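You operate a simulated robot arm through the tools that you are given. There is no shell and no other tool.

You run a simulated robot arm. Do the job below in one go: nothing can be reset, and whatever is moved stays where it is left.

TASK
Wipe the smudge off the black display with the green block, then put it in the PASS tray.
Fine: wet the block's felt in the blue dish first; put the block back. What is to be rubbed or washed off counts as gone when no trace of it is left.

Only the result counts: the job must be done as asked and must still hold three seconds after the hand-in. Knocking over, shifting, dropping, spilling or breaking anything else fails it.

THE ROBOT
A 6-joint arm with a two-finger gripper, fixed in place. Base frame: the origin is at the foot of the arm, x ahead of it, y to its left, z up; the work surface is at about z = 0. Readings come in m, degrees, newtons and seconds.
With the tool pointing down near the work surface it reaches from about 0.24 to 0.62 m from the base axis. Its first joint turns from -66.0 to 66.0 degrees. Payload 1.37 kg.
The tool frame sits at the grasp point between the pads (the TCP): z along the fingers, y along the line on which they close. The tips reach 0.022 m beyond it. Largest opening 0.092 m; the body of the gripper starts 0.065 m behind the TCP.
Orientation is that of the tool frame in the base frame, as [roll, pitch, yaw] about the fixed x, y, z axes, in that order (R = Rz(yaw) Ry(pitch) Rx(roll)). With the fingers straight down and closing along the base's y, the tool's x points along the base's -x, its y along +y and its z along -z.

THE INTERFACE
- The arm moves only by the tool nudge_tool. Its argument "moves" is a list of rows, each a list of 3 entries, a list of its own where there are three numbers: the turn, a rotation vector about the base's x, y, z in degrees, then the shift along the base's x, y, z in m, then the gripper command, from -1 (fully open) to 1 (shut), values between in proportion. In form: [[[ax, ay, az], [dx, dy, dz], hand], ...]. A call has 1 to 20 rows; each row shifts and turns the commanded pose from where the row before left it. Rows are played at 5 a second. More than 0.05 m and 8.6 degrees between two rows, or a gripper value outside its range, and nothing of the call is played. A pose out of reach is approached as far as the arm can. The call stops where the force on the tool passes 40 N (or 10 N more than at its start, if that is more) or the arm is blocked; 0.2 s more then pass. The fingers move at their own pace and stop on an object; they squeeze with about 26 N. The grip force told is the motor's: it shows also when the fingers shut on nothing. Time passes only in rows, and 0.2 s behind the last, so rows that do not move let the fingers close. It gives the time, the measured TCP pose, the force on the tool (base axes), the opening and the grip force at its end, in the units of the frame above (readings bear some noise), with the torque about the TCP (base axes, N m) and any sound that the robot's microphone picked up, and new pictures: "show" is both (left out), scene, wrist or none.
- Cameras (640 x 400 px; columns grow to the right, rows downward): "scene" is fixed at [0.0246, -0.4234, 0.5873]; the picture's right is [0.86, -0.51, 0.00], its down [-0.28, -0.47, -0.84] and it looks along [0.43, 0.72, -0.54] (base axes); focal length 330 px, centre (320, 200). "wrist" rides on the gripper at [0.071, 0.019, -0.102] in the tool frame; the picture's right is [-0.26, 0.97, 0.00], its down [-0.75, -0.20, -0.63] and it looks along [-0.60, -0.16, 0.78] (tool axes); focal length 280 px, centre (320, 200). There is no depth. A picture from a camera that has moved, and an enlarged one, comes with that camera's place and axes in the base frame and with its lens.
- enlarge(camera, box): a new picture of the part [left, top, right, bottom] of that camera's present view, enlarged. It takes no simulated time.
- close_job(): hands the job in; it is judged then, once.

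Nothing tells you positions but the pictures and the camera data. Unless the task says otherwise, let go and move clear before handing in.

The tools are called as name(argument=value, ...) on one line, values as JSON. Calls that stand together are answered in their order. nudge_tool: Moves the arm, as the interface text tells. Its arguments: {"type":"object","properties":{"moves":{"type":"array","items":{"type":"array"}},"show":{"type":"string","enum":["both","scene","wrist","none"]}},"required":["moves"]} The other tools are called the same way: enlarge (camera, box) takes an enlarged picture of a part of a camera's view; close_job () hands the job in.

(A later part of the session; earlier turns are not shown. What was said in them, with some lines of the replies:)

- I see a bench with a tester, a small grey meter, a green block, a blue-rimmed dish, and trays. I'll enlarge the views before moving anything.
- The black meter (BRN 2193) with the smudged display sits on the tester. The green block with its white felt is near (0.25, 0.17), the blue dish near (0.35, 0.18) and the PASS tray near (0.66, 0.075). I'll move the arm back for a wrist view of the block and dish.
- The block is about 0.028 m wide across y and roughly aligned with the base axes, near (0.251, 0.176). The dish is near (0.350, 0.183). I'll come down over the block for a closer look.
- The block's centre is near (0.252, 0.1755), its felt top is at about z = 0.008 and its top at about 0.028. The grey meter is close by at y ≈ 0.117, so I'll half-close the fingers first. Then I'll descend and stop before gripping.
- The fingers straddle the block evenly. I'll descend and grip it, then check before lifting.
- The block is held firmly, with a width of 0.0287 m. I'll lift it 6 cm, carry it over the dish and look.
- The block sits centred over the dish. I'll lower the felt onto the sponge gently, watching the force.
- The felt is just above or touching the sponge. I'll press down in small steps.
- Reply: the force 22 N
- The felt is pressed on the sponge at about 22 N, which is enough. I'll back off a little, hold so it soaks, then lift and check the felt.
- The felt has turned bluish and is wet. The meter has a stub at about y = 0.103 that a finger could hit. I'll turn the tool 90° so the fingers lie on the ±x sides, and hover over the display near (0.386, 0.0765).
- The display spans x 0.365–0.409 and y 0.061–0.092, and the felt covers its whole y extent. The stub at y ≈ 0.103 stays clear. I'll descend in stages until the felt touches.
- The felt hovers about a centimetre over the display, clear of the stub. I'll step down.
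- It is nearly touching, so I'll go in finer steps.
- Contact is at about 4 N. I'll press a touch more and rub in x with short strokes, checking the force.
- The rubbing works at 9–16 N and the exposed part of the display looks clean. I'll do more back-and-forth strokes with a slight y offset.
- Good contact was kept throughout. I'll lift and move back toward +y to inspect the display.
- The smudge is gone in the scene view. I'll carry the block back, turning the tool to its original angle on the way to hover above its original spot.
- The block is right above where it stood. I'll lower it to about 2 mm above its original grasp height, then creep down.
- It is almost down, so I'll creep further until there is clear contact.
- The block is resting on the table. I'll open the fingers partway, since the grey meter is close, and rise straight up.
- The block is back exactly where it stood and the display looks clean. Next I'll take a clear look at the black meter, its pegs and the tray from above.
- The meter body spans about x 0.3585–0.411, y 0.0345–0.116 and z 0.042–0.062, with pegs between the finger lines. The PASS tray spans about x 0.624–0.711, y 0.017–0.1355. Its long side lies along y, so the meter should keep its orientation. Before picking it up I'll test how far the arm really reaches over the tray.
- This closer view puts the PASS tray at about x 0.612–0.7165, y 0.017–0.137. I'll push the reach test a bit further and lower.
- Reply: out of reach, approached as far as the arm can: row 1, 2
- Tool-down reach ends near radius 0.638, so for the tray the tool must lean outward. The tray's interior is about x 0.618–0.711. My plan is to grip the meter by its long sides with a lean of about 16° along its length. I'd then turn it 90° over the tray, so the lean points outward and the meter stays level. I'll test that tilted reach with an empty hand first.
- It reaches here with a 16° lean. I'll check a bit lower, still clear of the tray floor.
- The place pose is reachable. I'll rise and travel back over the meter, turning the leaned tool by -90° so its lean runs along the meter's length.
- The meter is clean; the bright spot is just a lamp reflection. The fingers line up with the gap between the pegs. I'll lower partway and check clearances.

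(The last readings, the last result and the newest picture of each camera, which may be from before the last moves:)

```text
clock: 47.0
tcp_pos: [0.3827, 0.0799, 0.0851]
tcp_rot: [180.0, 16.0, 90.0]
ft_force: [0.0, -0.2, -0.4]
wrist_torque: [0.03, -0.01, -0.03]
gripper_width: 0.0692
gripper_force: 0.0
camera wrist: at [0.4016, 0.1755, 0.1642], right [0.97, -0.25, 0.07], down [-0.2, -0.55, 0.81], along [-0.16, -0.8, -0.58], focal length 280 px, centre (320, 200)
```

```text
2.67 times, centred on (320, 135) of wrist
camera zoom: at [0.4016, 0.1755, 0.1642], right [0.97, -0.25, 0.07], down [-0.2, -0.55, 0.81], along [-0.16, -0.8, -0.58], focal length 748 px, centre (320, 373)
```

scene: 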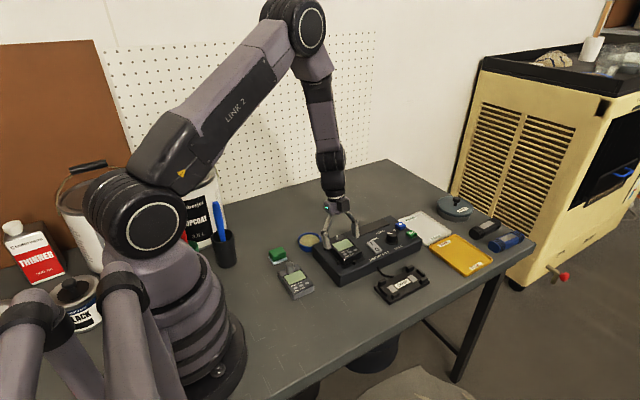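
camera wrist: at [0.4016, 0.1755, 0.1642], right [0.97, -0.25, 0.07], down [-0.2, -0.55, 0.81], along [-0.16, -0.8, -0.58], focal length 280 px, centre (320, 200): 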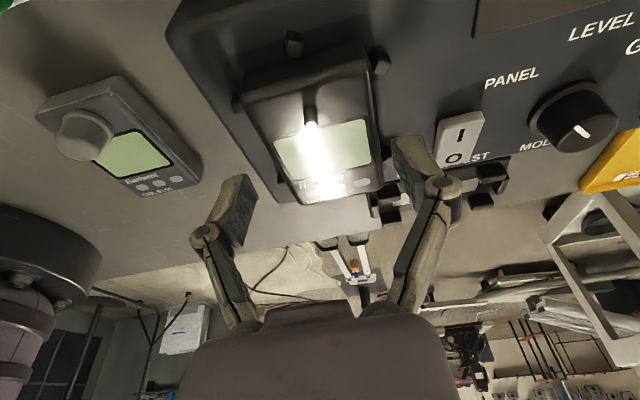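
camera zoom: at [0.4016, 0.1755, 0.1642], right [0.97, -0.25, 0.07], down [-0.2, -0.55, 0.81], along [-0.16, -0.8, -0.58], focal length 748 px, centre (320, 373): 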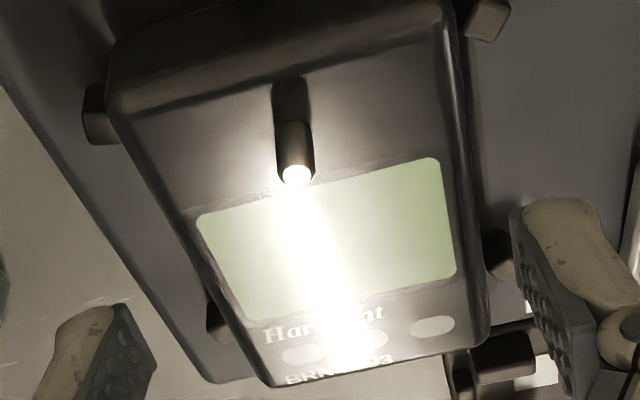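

Clearances look good. I'll go down to grip height, with the tips about 3 mm above the cradle surface, and check the force before closing.

nudge_tool(moves=[[[0, 0, 0], [0.0012, 0, -0.008], -0.5], [[0, 0, 0], [0, 0, -0.005], -0.5], [[0, 0, 0], [0, 0, -0.003], -0.5], [[0, 0, 0], [0, 0, 0], -0.5]])

enlarge(camera="scene", box=[306, 210, 402, 270])

enlarge(camera="wrist", box=[200, 60, 440, 210])

```text
clock: 48.0
tcp_pos: [0.3852, 0.0812, 0.0686]
tcp_rot: [179.9, 16.0, 90.0]
ft_force: [-0.2, 0.3, 0.8]
wrist_torque: [0.01, 0.01, 0.02]
gripper_width: 0.0689
gripper_force: 0.0
camera wrist: at [0.4028, 0.1751, 0.1483], right [0.97, -0.25, 0.07], down [-0.2, -0.55, 0.81], along [-0.16, -0.8, -0.58], focal length 280 px, centre (320, 200)
```

scene: 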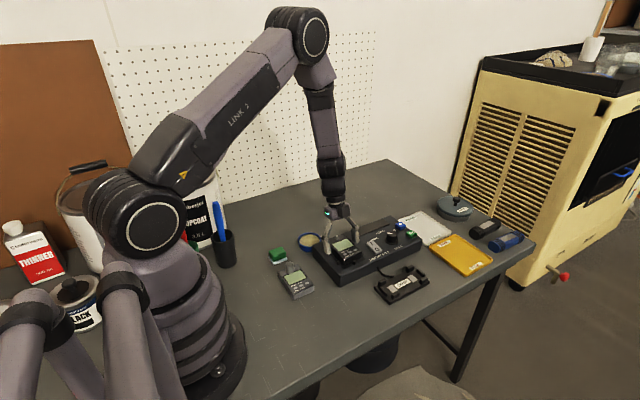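
wrist: 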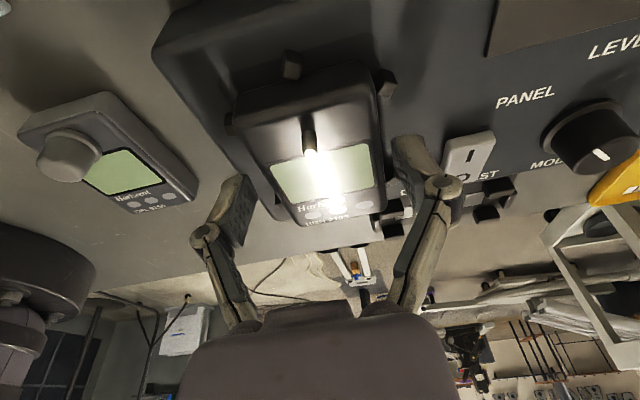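

```text
6.67 times, centred on (354, 240) of scene
camera zoom: at [0.0246, -0.4234, 0.5873], right [0.86, -0.51, 0.0], down [-0.28, -0.47, -0.84], along [0.43, 0.72, -0.54], focal length 2201 px, centre (93, -67)
```

zoom: 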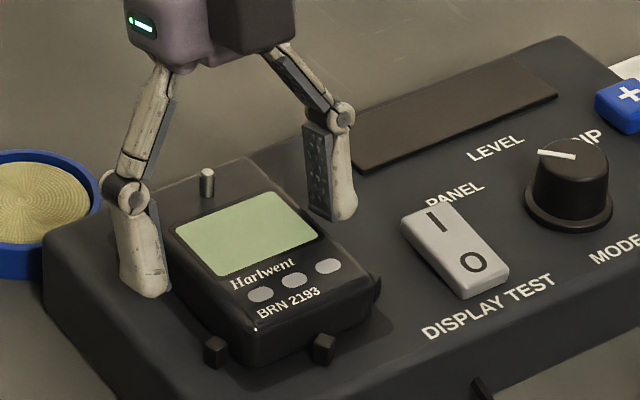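

```text
2.67 times, centred on (320, 135) of wrist
camera zoom: at [0.4028, 0.1751, 0.1483], right [0.97, -0.25, 0.07], down [-0.2, -0.55, 0.81], along [-0.16, -0.8, -0.58], focal length 748 px, centre (320, 373)
```

zoom: 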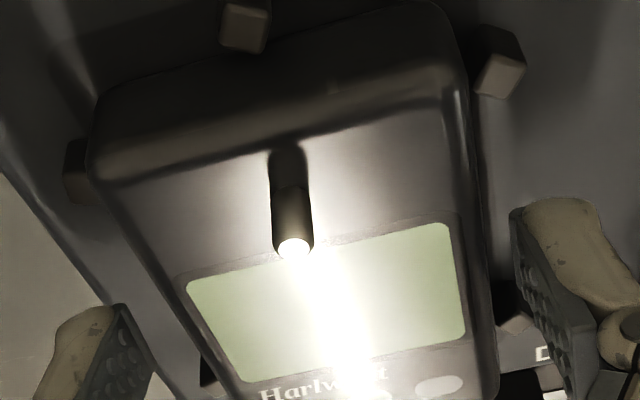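

The fingers flank the meter's mid-section between the pegs without contact. I'll close the gripper on it.

nudge_tool(moves=[[[0, 0, 0], [0, 0, 0], -0.3], [[0, 0, 0], [0, 0, 0], -0.2], [[0, 0, 0], [0, 0, 0], -0.1], [[0, 0, 0], [0, 0, 0], 0.2], [[0, 0, 0], [0, 0, 0], 1], [[0, 0, 0], [0, 0, 0], 1]])

enlarge(camera="scene", box=[306, 210, 402, 270])

enlarge(camera="wrist", box=[200, 60, 440, 210])

```text
clock: 49.4
tcp_pos: [0.3865, 0.0787, 0.0709]
tcp_rot: [179.7, 15.9, 90.0]
ft_force: [25.6, -6.9, 7.3]
wrist_torque: [-0.05, -0.41, 0.11]
gripper_width: 0.0554
gripper_force: 26.4
camera wrist: at [0.4044, 0.1753, 0.1495], right [0.96, -0.25, 0.08], down [-0.21, -0.55, 0.81], along [-0.16, -0.79, -0.59], focal length 280 px, centre (320, 200)
```

scene: 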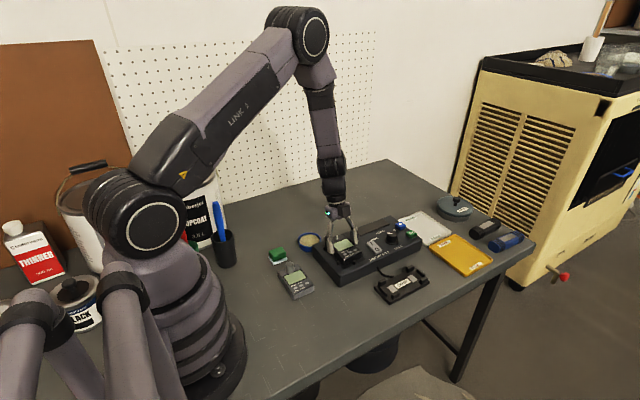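
wrist: 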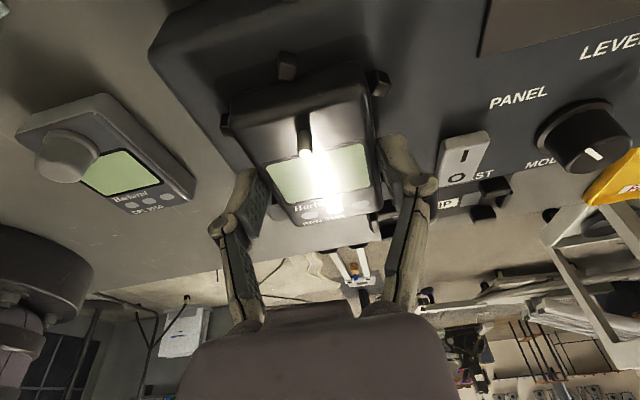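

```text
6.67 times, centred on (354, 240) of scene
camera zoom: at [0.0246, -0.4234, 0.5873], right [0.86, -0.51, 0.0], down [-0.28, -0.47, -0.84], along [0.43, 0.72, -0.54], focal length 2201 px, centre (93, -67)
```

zoom: 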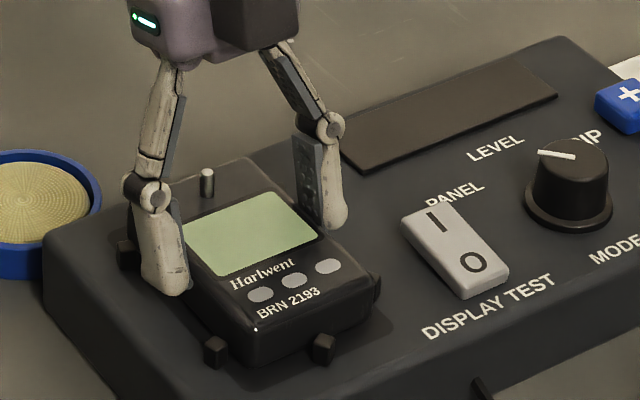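

```text
2.67 times, centred on (320, 135) of wrist
camera zoom: at [0.4044, 0.1753, 0.1495], right [0.96, -0.25, 0.08], down [-0.21, -0.55, 0.81], along [-0.16, -0.79, -0.59], focal length 748 px, centre (320, 373)
```

zoom: 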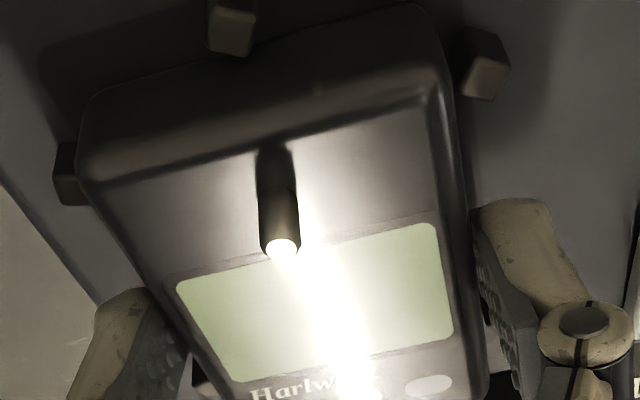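

The force reads 25 N in +x, so only the -x finger is pressing and the hand is off-centre. I'll open slightly, shift +x by 2.5 mm and close again.

nudge_tool(moves=[[[0, 0, 0], [0, 0, 0], -0.35], [[0, 0, 0], [0, 0, 0], -0.35], [[0, 0, 0], [0.0025, 0, 0], -0.35], [[0, 0, 0], [0, 0, 0], -0.35]])

enlarge(camera="wrist", box=[200, 60, 440, 210])

enlarge(camera="scene", box=[306, 210, 402, 270])

```text
clock: 50.4
tcp_pos: [0.3864, 0.0791, 0.0686]
tcp_rot: [179.9, 16.0, 90.0]
ft_force: [-0.2, 0.4, 0.3]
wrist_torque: [0.01, 0.02, -0.03]
gripper_width: 0.0619
gripper_force: 0.0
camera wrist: at [0.4051, 0.1751, 0.1483], right [0.97, -0.25, 0.07], down [-0.2, -0.55, 0.81], along [-0.16, -0.8, -0.58], focal length 280 px, centre (320, 200)
```

scene: 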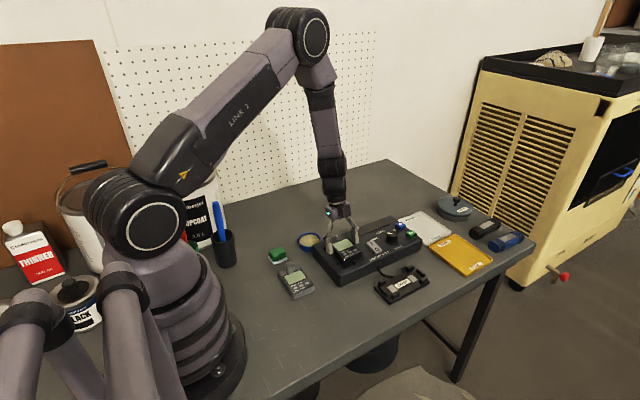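
wrist: 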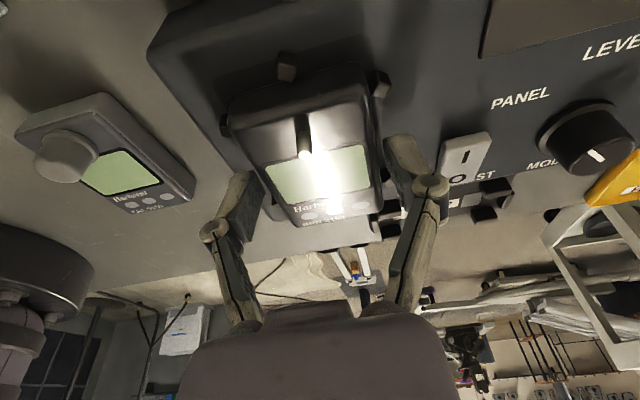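

```text
2.67 times, centred on (320, 135) of wrist
camera zoom: at [0.4051, 0.1751, 0.1483], right [0.97, -0.25, 0.07], down [-0.2, -0.55, 0.81], along [-0.16, -0.8, -0.58], focal length 748 px, centre (320, 373)
```

zoom: 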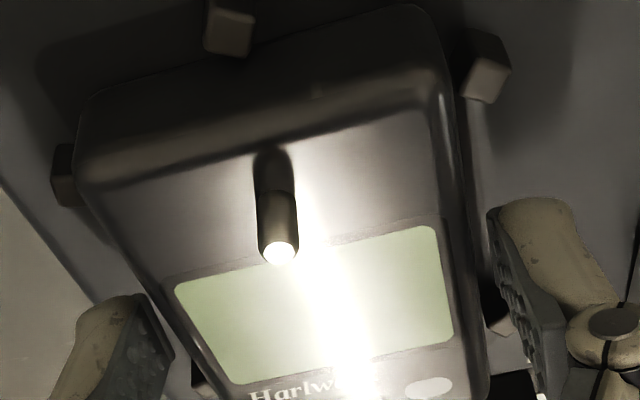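

```text
6.67 times, centred on (354, 240) of scene
camera zoom: at [0.0246, -0.4234, 0.5873], right [0.86, -0.51, 0.0], down [-0.28, -0.47, -0.84], along [0.43, 0.72, -0.54], focal length 2201 px, centre (93, -67)
```

zoom: 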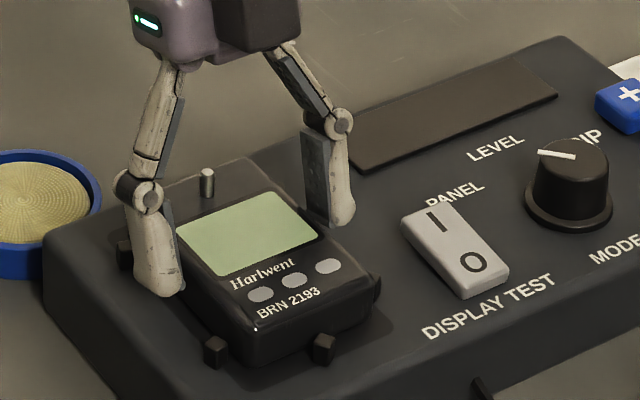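

nudge_tool(moves=[[[0, 0, 0], [0, 0, 0], -0.25], [[0, 0, 0], [0, 0, 0], -0.2], [[0, 0, 0], [0, 0, 0], -0.2]], show="none")

nudge_tool(moves=[[[0, 0, 0], [0, 0, 0], -0.17], [[0, 0, 0], [0, 0, 0], -0.17]], show="none")

```text
clock: 51.2
tcp_pos: [0.3864, 0.0785, 0.0695]
tcp_rot: [180.0, 15.9, 90.1]
ft_force: [-1.5, 0.2, -0.9]
wrist_torque: [-0.01, 0.03, -0.02]
gripper_width: 0.0562
gripper_force: 0.3
```

```text
clock: 51.8
tcp_pos: [0.3872, 0.0793, 0.0693]
tcp_rot: [-180.0, 15.9, 90.0]
ft_force: [-3.4, 1.2, 1.5]
wrist_torque: [0.01, 0.04, -0.04]
gripper_width: 0.0564
gripper_force: 1.7
```

Now both fingers touch at a width of 0.056 m with little net force, so I'll grip fully.

nudge_tool(moves=[[[0, 0, 0], [0, 0, 0], 0.2], [[0, 0, 0], [0, 0, 0], 1], [[0, 0, 0], [0, 0, 0], 1]], show="none")

enlarge(camera="wrist", box=[200, 60, 440, 210])

enlarge(camera="scene", box=[306, 210, 402, 270])

```text
clock: 52.6
tcp_pos: [0.3872, 0.0793, 0.0697]
tcp_rot: [-179.9, 15.9, 90.0]
ft_force: [-6.9, 2.1, 5.0]
wrist_torque: [-0.01, 0.12, -0.07]
gripper_width: 0.0559
gripper_force: 26.0
```

```text
2.67 times, centred on (320, 135) of wrist
camera zoom: at [0.4051, 0.1752, 0.1486], right [0.97, -0.25, 0.07], down [-0.2, -0.55, 0.81], along [-0.16, -0.8, -0.58], focal length 748 px, centre (320, 373)
```

zoom: 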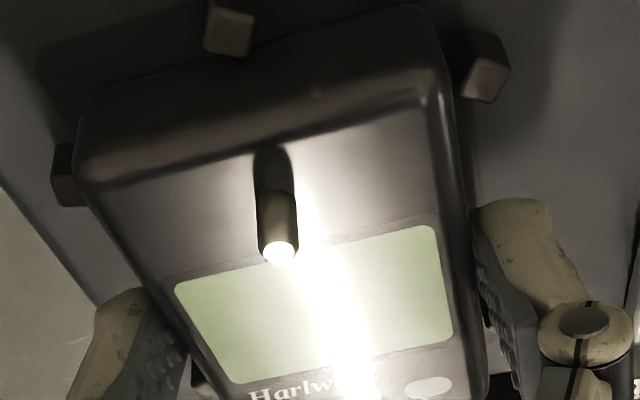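

```text
6.67 times, centred on (354, 240) of scene
camera zoom: at [0.0246, -0.4234, 0.5873], right [0.86, -0.51, 0.0], down [-0.28, -0.47, -0.84], along [0.43, 0.72, -0.54], focal length 2201 px, centre (93, -67)
```

zoom: 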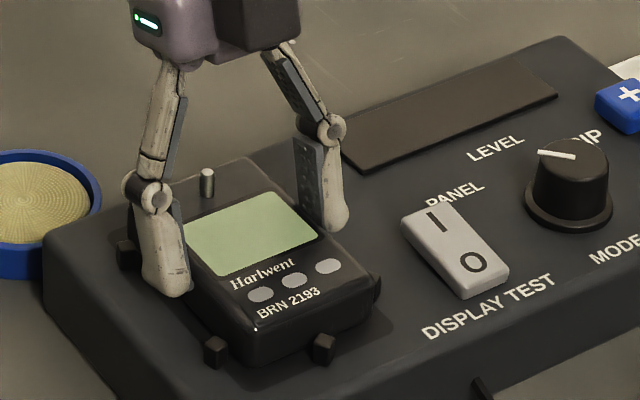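

It is held with a small residual force. I'll lift slowly and watch for any resistance.

nudge_tool(moves=[[[0, 0, 0], [-0.0004, 0, 0.002], 1], [[0, 0, 0], [0, 0, 0.003], 1], [[0, 0, 0], [0, 0, 0.005], 1], [[0, 0, 0], [0, 0, 0], 1]])

enlarge(camera="scene", box=[306, 210, 402, 270])

```text
clock: 53.6
tcp_pos: [0.3877, 0.08, 0.0791]
tcp_rot: [179.9, 16.1, 90.0]
ft_force: [0.2, -0.2, -0.9]
wrist_torque: [0.04, 0.02, 0.0]
gripper_width: 0.0554
gripper_force: 26.1
camera wrist: at [0.4049, 0.1754, 0.1584], right [0.97, -0.25, 0.07], down [-0.2, -0.55, 0.81], along [-0.16, -0.8, -0.58], focal length 280 px, centre (320, 200)
```

scene: 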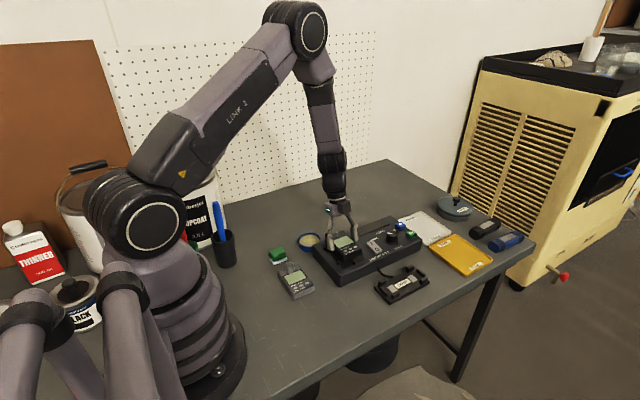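
wrist: 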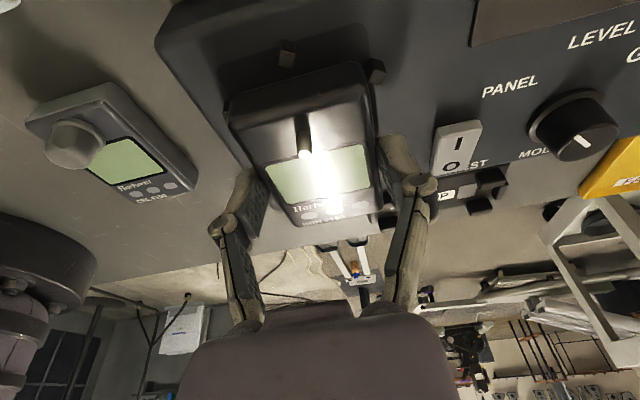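

```text
6.67 times, centred on (354, 240) of scene
camera zoom: at [0.0246, -0.4234, 0.5873], right [0.86, -0.51, 0.0], down [-0.28, -0.47, -0.84], along [0.43, 0.72, -0.54], focal length 2201 px, centre (93, -67)
```

zoom: 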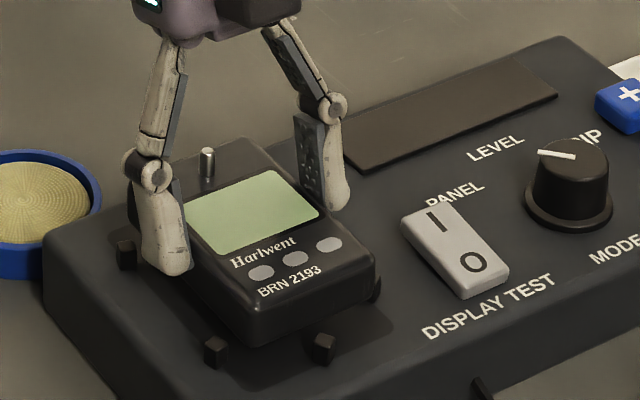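

The meter came free cleanly and hangs level. I'll raise it, then carry it toward the PASS tray while turning +90°, stopping above the tray.

nudge_tool(moves=[[[0, 0, 0], [0, 0, 0.03], 1], [[0, 0, 0], [0, 0, 0.03], 1], [[0, 0, 0], [0, 0, 0.021], 1], [[0, 0, 8.18], [0.0249, -0.0002, 0], 1], [[0, 0, 8.18], [0.0249, -0.0002, 0], 1], [[0, 0, 8.18], [0.0249, -0.0002, 0], 1], [[0, 0, 8.18], [0.0249, -0.0002, 0], 1], [[0, 0, 8.18], [0.0249, -0.0002, 0], 1], [[0, 0, 8.18], [0.0249, -0.0002, 0], 1], [[0, 0, 8.18], [0.0249, -0.0002, 0], 1], [[0, 0, 8.18], [0.0249, -0.0002, 0], 1], [[0, 0, 8.18], [0.0249, -0.0002, 0], 1], [[0, 0, 8.18], [0.0249, -0.0002, 0], 1], [[0, 0, 8.2], [0.0249, -0.0002, 0], 1], [[0, 0, 0], [0, 0, 0], 1]])

enlarge(camera="scene", box=[380, 155, 500, 230])

enlarge(camera="wrist", box=[160, 0, 480, 200])

```text
clock: 56.8
tcp_pos: [0.6612, 0.0769, 0.1615]
tcp_rot: [-179.9, 16.0, -179.9]
ft_force: [-0.7, 0.6, -0.4]
wrist_torque: [-0.02, -0.03, -0.01]
gripper_width: 0.0554
gripper_force: 26.4
camera wrist: at [0.5637, 0.0959, 0.2397], right [0.25, 0.97, 0.07], down [0.55, -0.2, 0.81], along [0.8, -0.16, -0.58], focal length 280 px, centre (320, 200)
```

scene: 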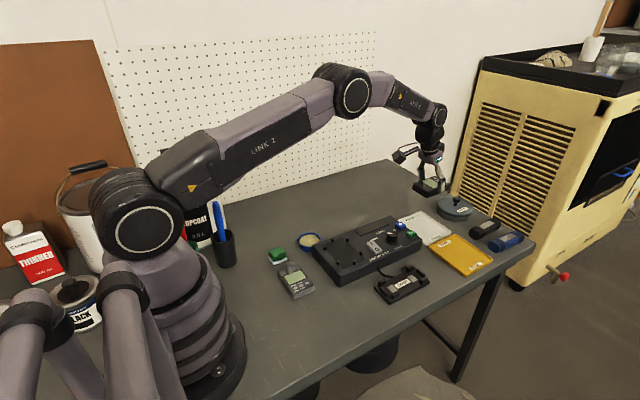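
wrist: 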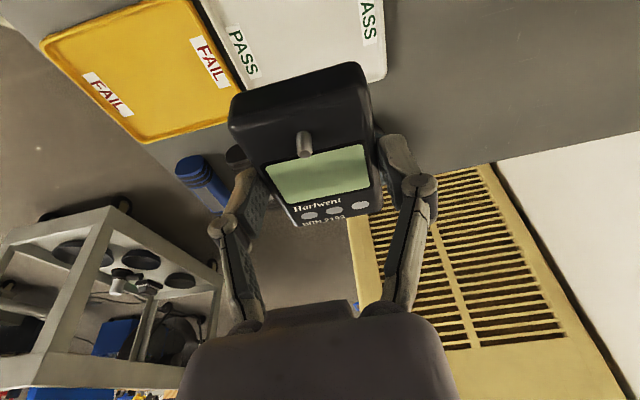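

```text
5.33 times, centred on (440, 192) of scene
camera zoom: at [0.0246, -0.4234, 0.5873], right [0.86, -0.51, 0.0], down [-0.28, -0.47, -0.84], along [0.43, 0.72, -0.54], focal length 1761 px, centre (-320, 240)
```

zoom: 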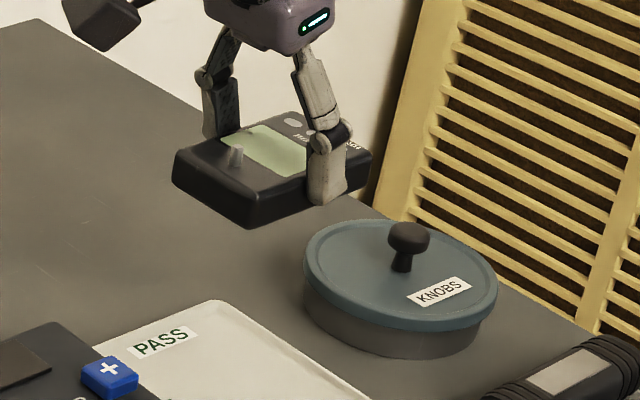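

```text
2.00 times, centred on (320, 100) of wrist
camera zoom: at [0.5637, 0.0959, 0.2397], right [0.25, 0.97, 0.07], down [0.55, -0.2, 0.81], along [0.8, -0.16, -0.58], focal length 561 px, centre (320, 400)
```

zoom: 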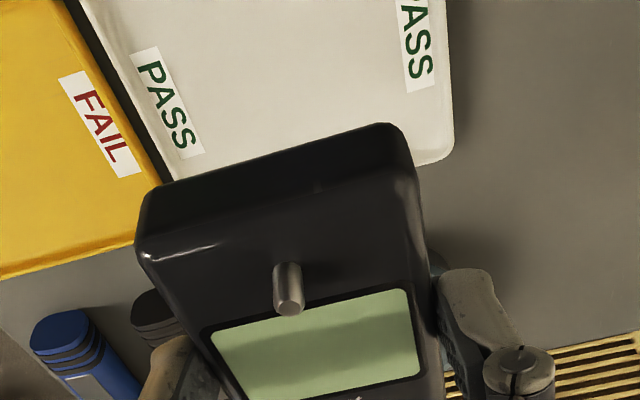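

The meter is level above the tray. I'll lower it to about 3 cm above the tray floor and check alignment.

nudge_tool(moves=[[[0, 0, 0], [0, 0, -0.03], 1], [[0, 0, 0], [0, 0, -0.03], 1], [[0, 0, 0], [0, 0, -0.03], 1], [[0, 0, 0], [0, 0, -0.015], 1], [[0, 0, 0], [0, 0, 0], 1]])

enlarge(camera="scene", box=[390, 190, 486, 250])

enlarge(camera="wrist", box=[160, 0, 480, 200])

```text
clock: 58.0
tcp_pos: [0.661, 0.0784, 0.0545]
tcp_rot: [179.9, 15.9, -180.0]
ft_force: [0.0, -0.3, -1.3]
wrist_torque: [-0.01, 0.01, -0.03]
gripper_width: 0.0553
gripper_force: 25.9
camera wrist: at [0.5632, 0.0967, 0.1343], right [0.25, 0.97, 0.07], down [0.55, -0.2, 0.81], along [0.8, -0.16, -0.58], focal length 280 px, centre (320, 200)
```

scene: 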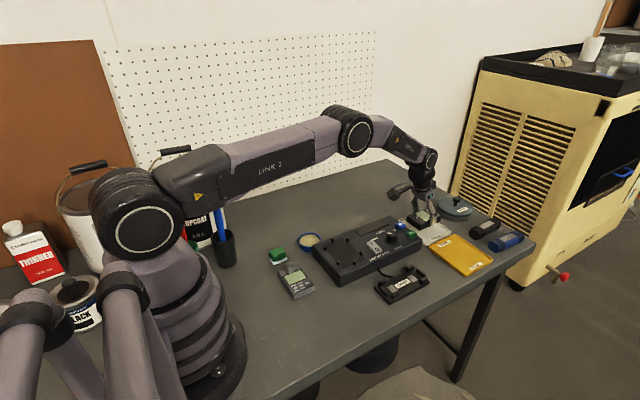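
wrist: 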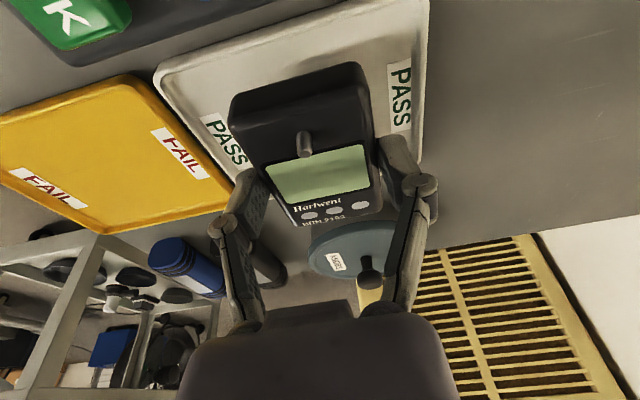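

```text
6.67 times, centred on (438, 220) of scene
camera zoom: at [0.0246, -0.4234, 0.5873], right [0.86, -0.51, 0.0], down [-0.28, -0.47, -0.84], along [0.43, 0.72, -0.54], focal length 2201 px, centre (-467, 67)
```

zoom: 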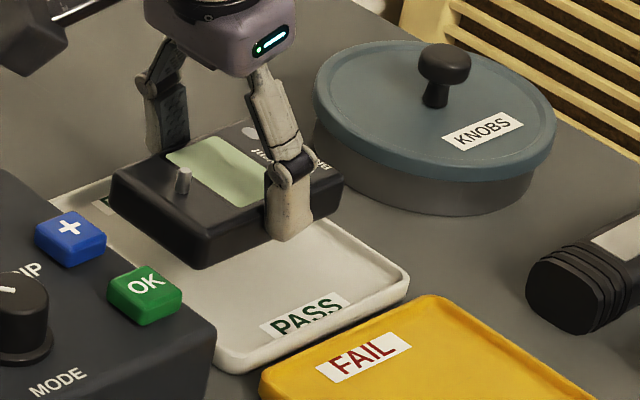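

```text
2.00 times, centred on (320, 100) of wrist
camera zoom: at [0.5632, 0.0967, 0.1343], right [0.25, 0.97, 0.07], down [0.55, -0.2, 0.81], along [0.8, -0.16, -0.58], focal length 561 px, centre (320, 400)
```

zoom: 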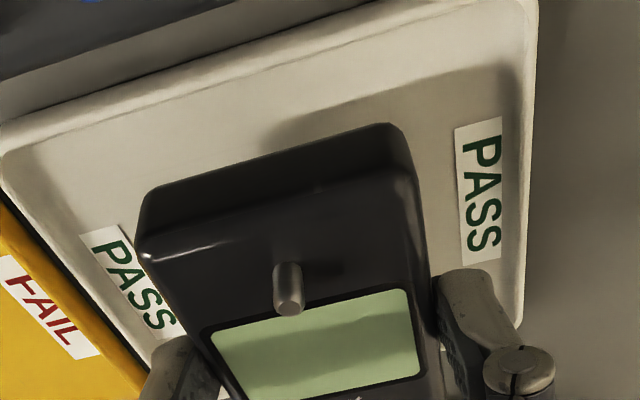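

The meter is centred in the tray, with its ends at about x 0.624 and 0.7055 inside a floor of 0.618–0.711. I'll lower it to just above the floor, then creep to contact.

nudge_tool(moves=[[[0, 0, 0], [-0.0003, -0.0005, -0.01], 1], [[0, 0, 0], [0, 0, -0.007], 1], [[0, 0, 0], [0, 0, -0.003], 1], [[0, 0, 0], [0, 0, 0], 1]])

enlarge(camera="scene", box=[390, 190, 486, 250])

enlarge(camera="wrist", box=[160, 0, 480, 200])

```text
clock: 59.0
tcp_pos: [0.6608, 0.0776, 0.036]
tcp_rot: [180.0, 15.9, -180.0]
ft_force: [0.2, 0.3, -1.1]
wrist_torque: [0.0, 0.01, -0.03]
gripper_width: 0.0555
gripper_force: 26.4
camera wrist: at [0.5629, 0.0957, 0.1144], right [0.25, 0.97, 0.07], down [0.55, -0.2, 0.81], along [0.8, -0.16, -0.58], focal length 280 px, centre (320, 200)
```

scene: 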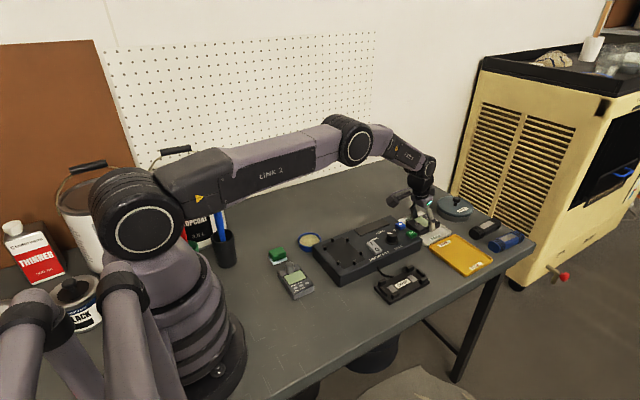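
wrist: 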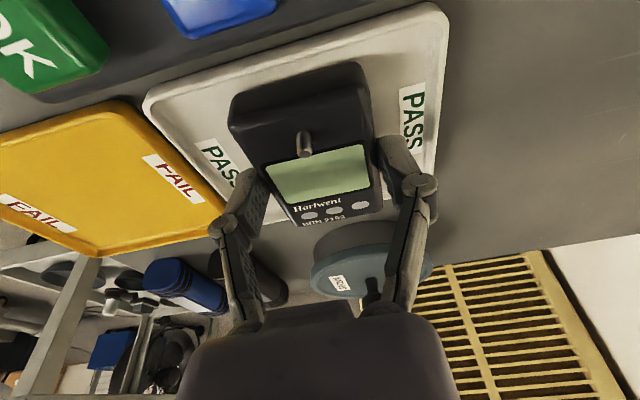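

```text
6.67 times, centred on (438, 220) of scene
camera zoom: at [0.0246, -0.4234, 0.5873], right [0.86, -0.51, 0.0], down [-0.28, -0.47, -0.84], along [0.43, 0.72, -0.54], focal length 2201 px, centre (-467, 67)
```

zoom: 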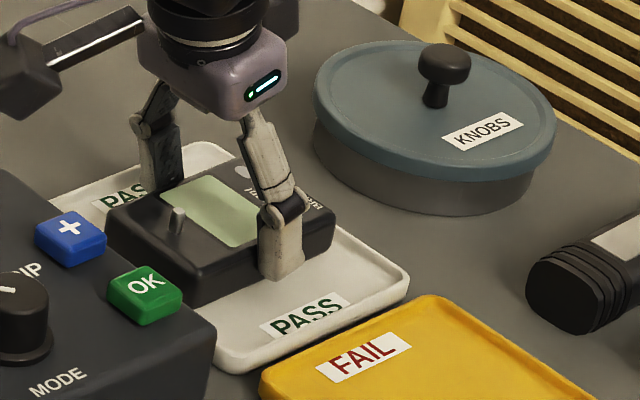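

```text
2.00 times, centred on (320, 100) of wrist
camera zoom: at [0.5629, 0.0957, 0.1144], right [0.25, 0.97, 0.07], down [0.55, -0.2, 0.81], along [0.8, -0.16, -0.58], focal length 561 px, centre (320, 400)
```

zoom: 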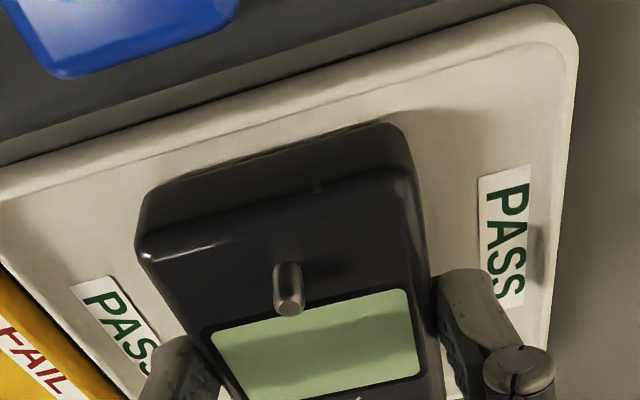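

Alignment still looks good, so I'll creep down to contact.

nudge_tool(moves=[[[0, 0, 0], [0, 0, -0.002], 1], [[0, 0, 0], [0, 0, -0.001], 1], [[0, 0, 0], [0, 0, 0], 1]], show="none")

nudge_tool(moves=[[[0, 0, 0], [0, 0, -0.0008], 1], [[0, 0, 0], [0, 0, 0], 1]], show="none")

enlarge(camera="scene", box=[390, 190, 486, 250])

```text
clock: 59.8
tcp_pos: [0.6611, 0.0767, 0.034]
tcp_rot: [-180.0, 16.3, -179.9]
ft_force: [-7.0, -1.7, 18.2]
wrist_torque: [0.0, 0.1, -0.01]
gripper_width: 0.0557
gripper_force: 26.1
```

```text
clock: 60.4
tcp_pos: [0.6608, 0.0766, 0.0338]
tcp_rot: [180.0, 16.3, 180.0]
ft_force: [2.6, -0.1, 19.9]
wrist_torque: [0.0, -0.15, -0.03]
gripper_width: 0.0555
gripper_force: 25.8
```

```text
6.67 times, centred on (438, 220) of scene
camera zoom: at [0.0245, -0.4234, 0.5873], right [0.86, -0.51, 0.0], down [-0.28, -0.47, -0.84], along [0.43, 0.72, -0.54], focal length 2201 px, centre (-467, 67)
```

zoom: 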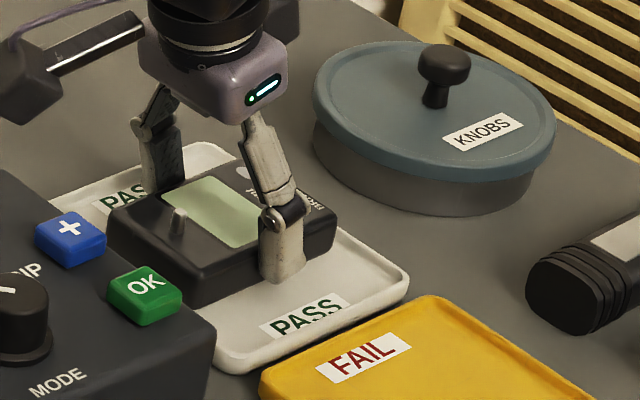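

Contact is at about 20 N, a few mm higher than I expected. I'll check whether the meter sits on the floor or on a rim.

enlarge(camera="scene", box=[402, 206, 450, 236])

enlarge(camera="wrist", box=[200, 20, 440, 170])

enlarge(camera="wrist", box=[220, 140, 460, 290])

```text
13.33 times, centred on (426, 221) of scene
camera zoom: at [0.0245, -0.4234, 0.5873], right [0.86, -0.51, 0.0], down [-0.28, -0.47, -0.84], along [0.43, 0.72, -0.54], focal length 4402 px, centre (-1093, -80)
```

zoom: 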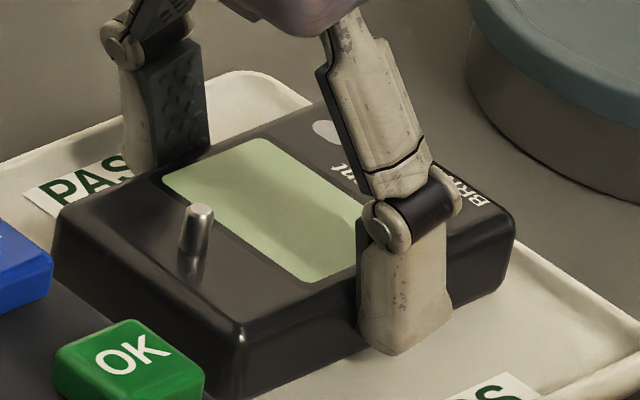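

```text
2.67 times, centred on (320, 95) of wrist
camera zoom: at [0.5639, 0.0958, 0.112], right [0.25, 0.97, 0.07], down [0.55, -0.2, 0.81], along [0.8, -0.16, -0.58], focal length 748 px, centre (320, 480)
```

zoom: 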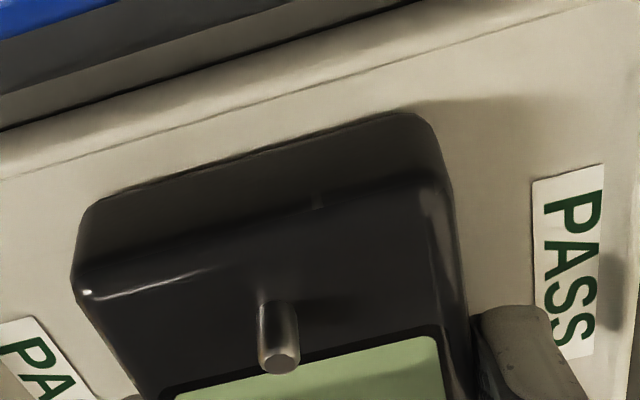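

```text
2.67 times, centred on (340, 215) of wrist
camera zoom: at [0.5639, 0.0958, 0.112], right [0.25, 0.97, 0.07], down [0.55, -0.2, 0.81], along [0.8, -0.16, -0.58], focal length 748 px, centre (267, 160)
```

zoom: 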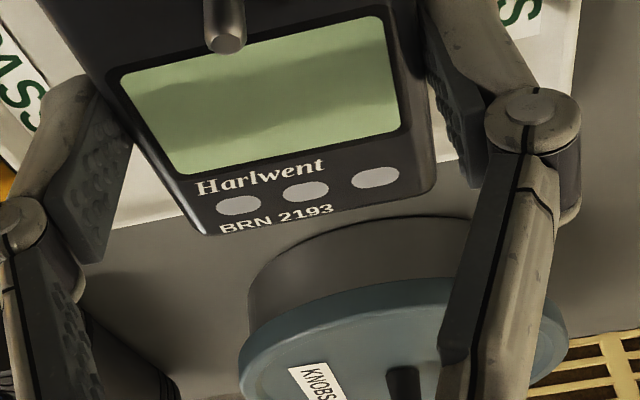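

The meter lies flat on the tray floor, with its ends at about 0.624 and 0.705, inside the rims. I'll relieve the preload, open the fingers and retreat along the tool axis.

nudge_tool(moves=[[[0, 0, 0], [0, 0, 0.0008], 1], [[0, 0, 0], [0, 0, 0], 1]], show="none")

nudge_tool(moves=[[[0, 0, 0], [0, 0, 0], 0.0], [[0, 0, 0], [0, 0, 0], -0.3], [[0, 0, 0], [0, 0, 0], -0.5], [[0, 0, 0], [0, 0, 0], -0.5]])

enlarge(camera="scene", box=[390, 190, 486, 250])

enlarge(camera="wrist", box=[160, 20, 480, 220])

```text
clock: 61.0
tcp_pos: [0.6617, 0.0763, 0.0326]
tcp_rot: [-180.0, 16.2, 180.0]
ft_force: [6.0, -0.2, 16.6]
wrist_torque: [0.02, -0.58, 0.0]
gripper_width: 0.0553
gripper_force: 26.7
```

```text
clock: 62.0
tcp_pos: [0.6603, 0.0777, 0.0306]
tcp_rot: [-180.0, 15.9, -180.0]
ft_force: [0.5, 0.0, 0.4]
wrist_torque: [0.0, -0.02, 0.0]
gripper_width: 0.069
gripper_force: 0.0
camera wrist: at [0.5627, 0.0958, 0.111], right [0.25, 0.97, 0.07], down [0.55, -0.2, 0.81], along [0.79, -0.16, -0.58], focal length 280 px, centre (320, 200)
```

scene: 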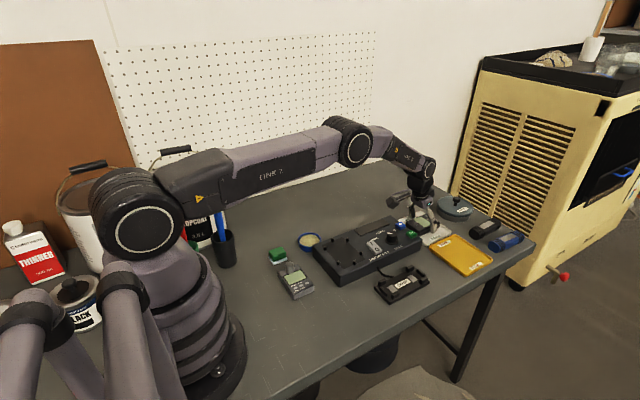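
wrist: 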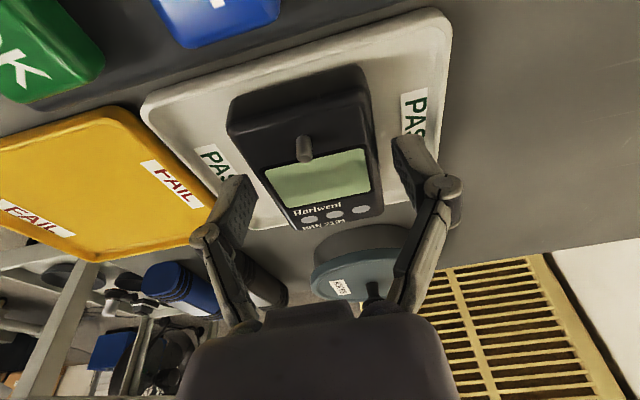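

```text
6.67 times, centred on (438, 220) of scene
camera zoom: at [0.0246, -0.4234, 0.5873], right [0.86, -0.51, 0.0], down [-0.28, -0.47, -0.84], along [0.43, 0.72, -0.54], focal length 2201 px, centre (-467, 67)
```

zoom: 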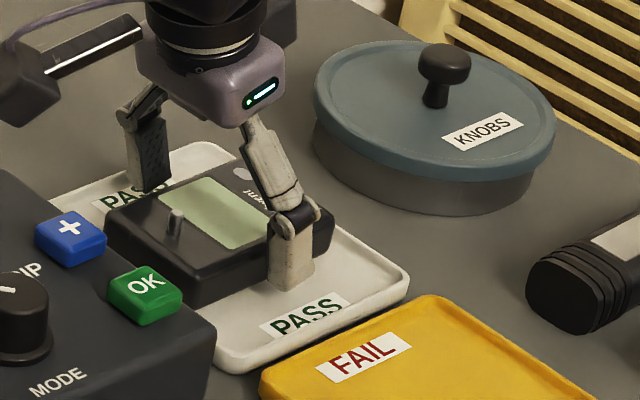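

```text
2.00 times, centred on (320, 120) of wrist
camera zoom: at [0.5627, 0.0958, 0.111], right [0.25, 0.97, 0.07], down [0.55, -0.2, 0.81], along [0.79, -0.16, -0.58], focal length 561 px, centre (320, 360)
```

zoom: 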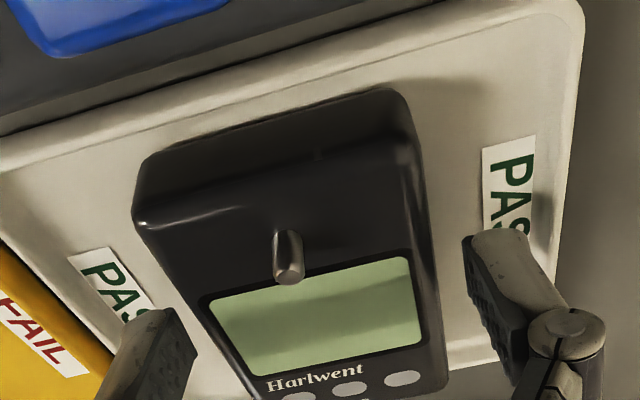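

The meter is released and lying in the PASS tray. I'll retreat upward along the lean, then swing back toward the base.

nudge_tool(moves=[[[0, 0, 0], [-0.003, 0, 0.01], -0.5], [[0, 0, 0], [-0.006, 0, 0.02], -0.5], [[0, 0, 0], [-0.01, 0, 0.035], -0.5], [[0, 0, 0], [-0.01, 0, 0.035], -0.5], [[0, 0, 0], [-0.02, 0, 0.035], -0.5], [[0, 8, 0], [-0.03, 0, 0.02], -0.5], [[0, 8, 0], [-0.04, 0, 0.02], -0.5], [[0, 0, 0], [-0.045, 0, 0.01], -0.5], [[0, 0, 0], [-0.045, 0, 0], -0.5], [[0, 0, 0], [0, 0, 0], -0.5]])

enlarge(camera="scene", box=[390, 190, 486, 250])

enlarge(camera="wrist", box=[200, 20, 440, 170])

enlarge(camera="scene", box=[260, 200, 420, 300])

```text
clock: 64.2
tcp_pos: [0.4509, 0.0779, 0.2166]
tcp_rot: [180.0, 0.0, -180.0]
ft_force: [-0.2, 0.1, -0.6]
wrist_torque: [-0.03, -0.02, 0.0]
gripper_width: 0.0693
gripper_force: 0.1
camera wrist: at [0.3786, 0.0958, 0.3199], right [0.26, 0.97, 0.0], down [0.75, -0.2, 0.63], along [0.6, -0.16, -0.78], focal length 280 px, centre (320, 200)
```

scene: 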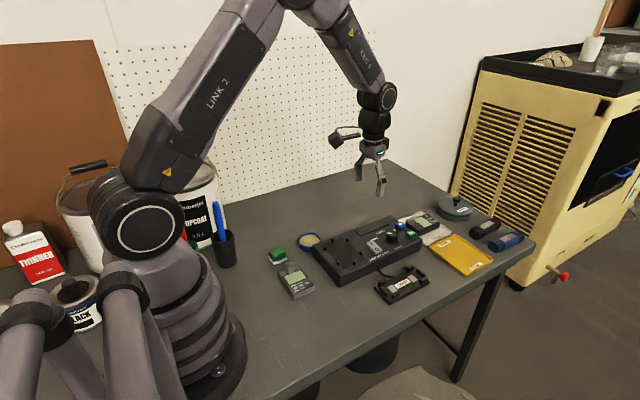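
wrist: 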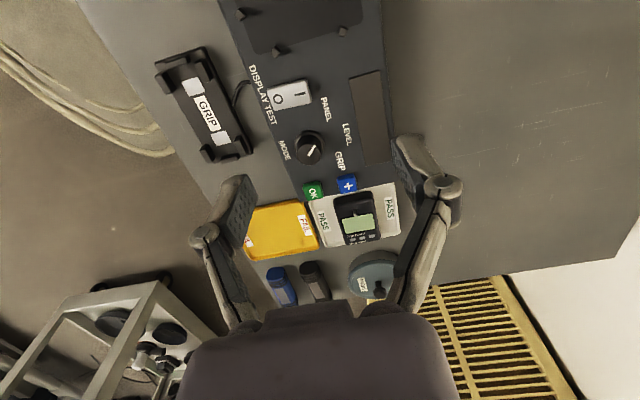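

```text
6.67 times, centred on (438, 220) of scene
camera zoom: at [0.0246, -0.4234, 0.5873], right [0.86, -0.51, 0.0], down [-0.28, -0.47, -0.84], along [0.43, 0.72, -0.54], focal length 2201 px, centre (-467, 67)
```

zoom: 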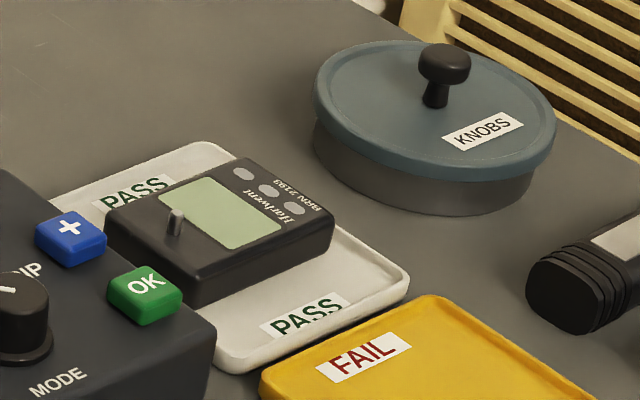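

```text
2.67 times, centred on (320, 95) of wrist
camera zoom: at [0.3786, 0.0958, 0.3199], right [0.26, 0.97, 0.0], down [0.75, -0.2, 0.63], along [0.6, -0.16, -0.78], focal length 748 px, centre (320, 480)
```

zoom: 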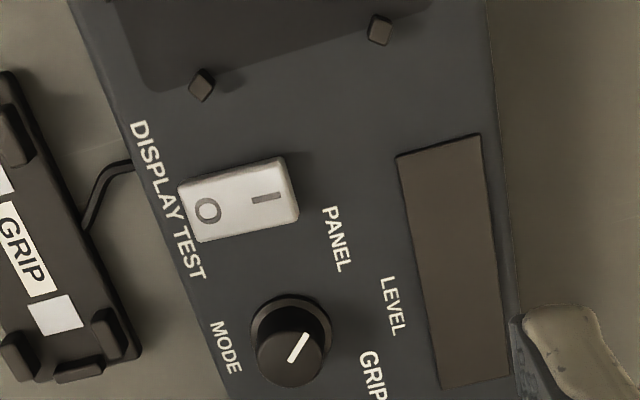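

```text
4.00 times, centred on (340, 250) of scene
camera zoom: at [0.0246, -0.4234, 0.5873], right [0.86, -0.51, 0.0], down [-0.28, -0.47, -0.84], along [0.43, 0.72, -0.54], focal length 1320 px, centre (240, 0)
```

zoom: 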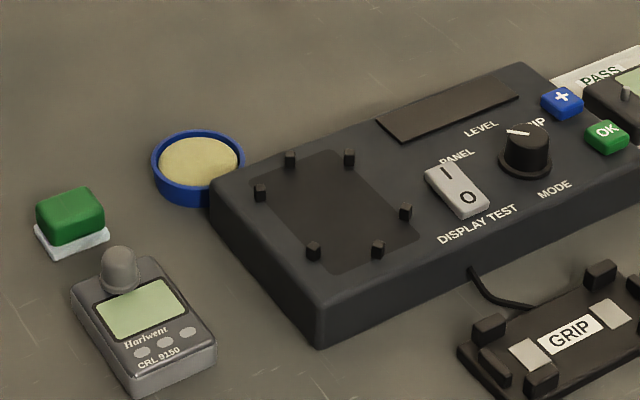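

Everything else is undisturbed. I'll take a last close look at the meter in the tray and its display.

enlarge(camera="wrist", box=[300, 170, 412, 240])

enlarge(camera="scene", box=[400, 206, 456, 241])

```text
5.71 times, centred on (356, 205) of wrist
camera zoom: at [0.3786, 0.0958, 0.3199], right [0.26, 0.97, 0.0], down [0.75, -0.2, 0.63], along [0.6, -0.16, -0.78], focal length 1602 px, centre (114, 171)
```

zoom: 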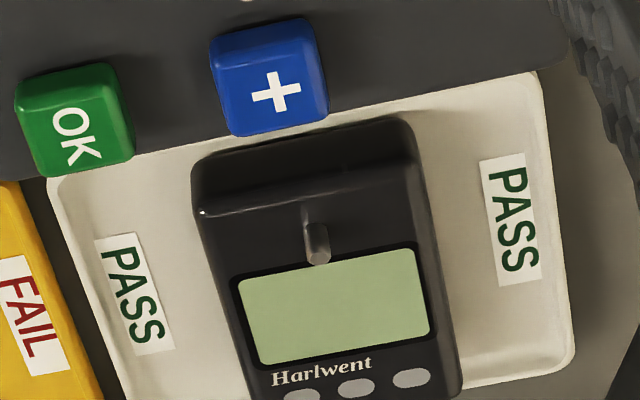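

```text
11.43 times, centred on (428, 224) of scene
camera zoom: at [0.0246, -0.4234, 0.5873], right [0.86, -0.51, 0.0], down [-0.28, -0.47, -0.84], along [0.43, 0.72, -0.54], focal length 3773 px, centre (-914, -69)
```

zoom: 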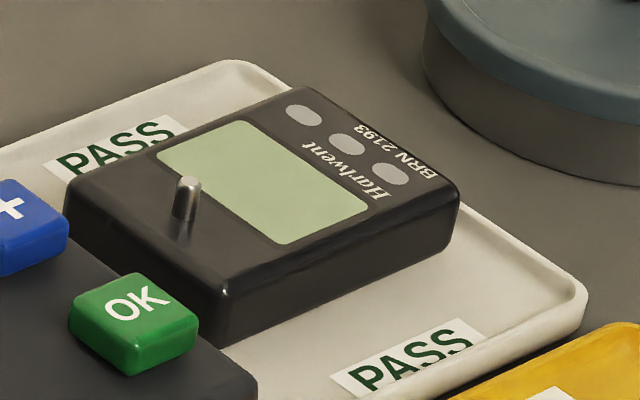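

The smudge is gone from the black meter's display, and the meter lies flat in the PASS tray. The block is back where it stood and the hand is clear, so I'm handing in.

close_job()

```text
The job is handed in.
```

The job is handed in: the smudge is off the black meter's display, and the meter (BRN 2193) lies flat in the PASS tray.

- **Wetting:** I pressed the green block's felt into the blue dish until it turned visibly wet.
- **Wiping:** I rubbed the whole display, and the close-ups afterwards showed no trace of the smudge.
- **Block:** It is back on its original spot next to the grey meter.
- **Meter:** It had to be turned 90° from how it sat on the tester, because the arm only reaches that tray with the tool leaning outward. It sits inside the rims.

On the first try at gripping the meter, one finger pressed sideways at about 25 N before I re-centred. The tester, its pegs, the switch and the other items looked undisturbed in the last pictures.
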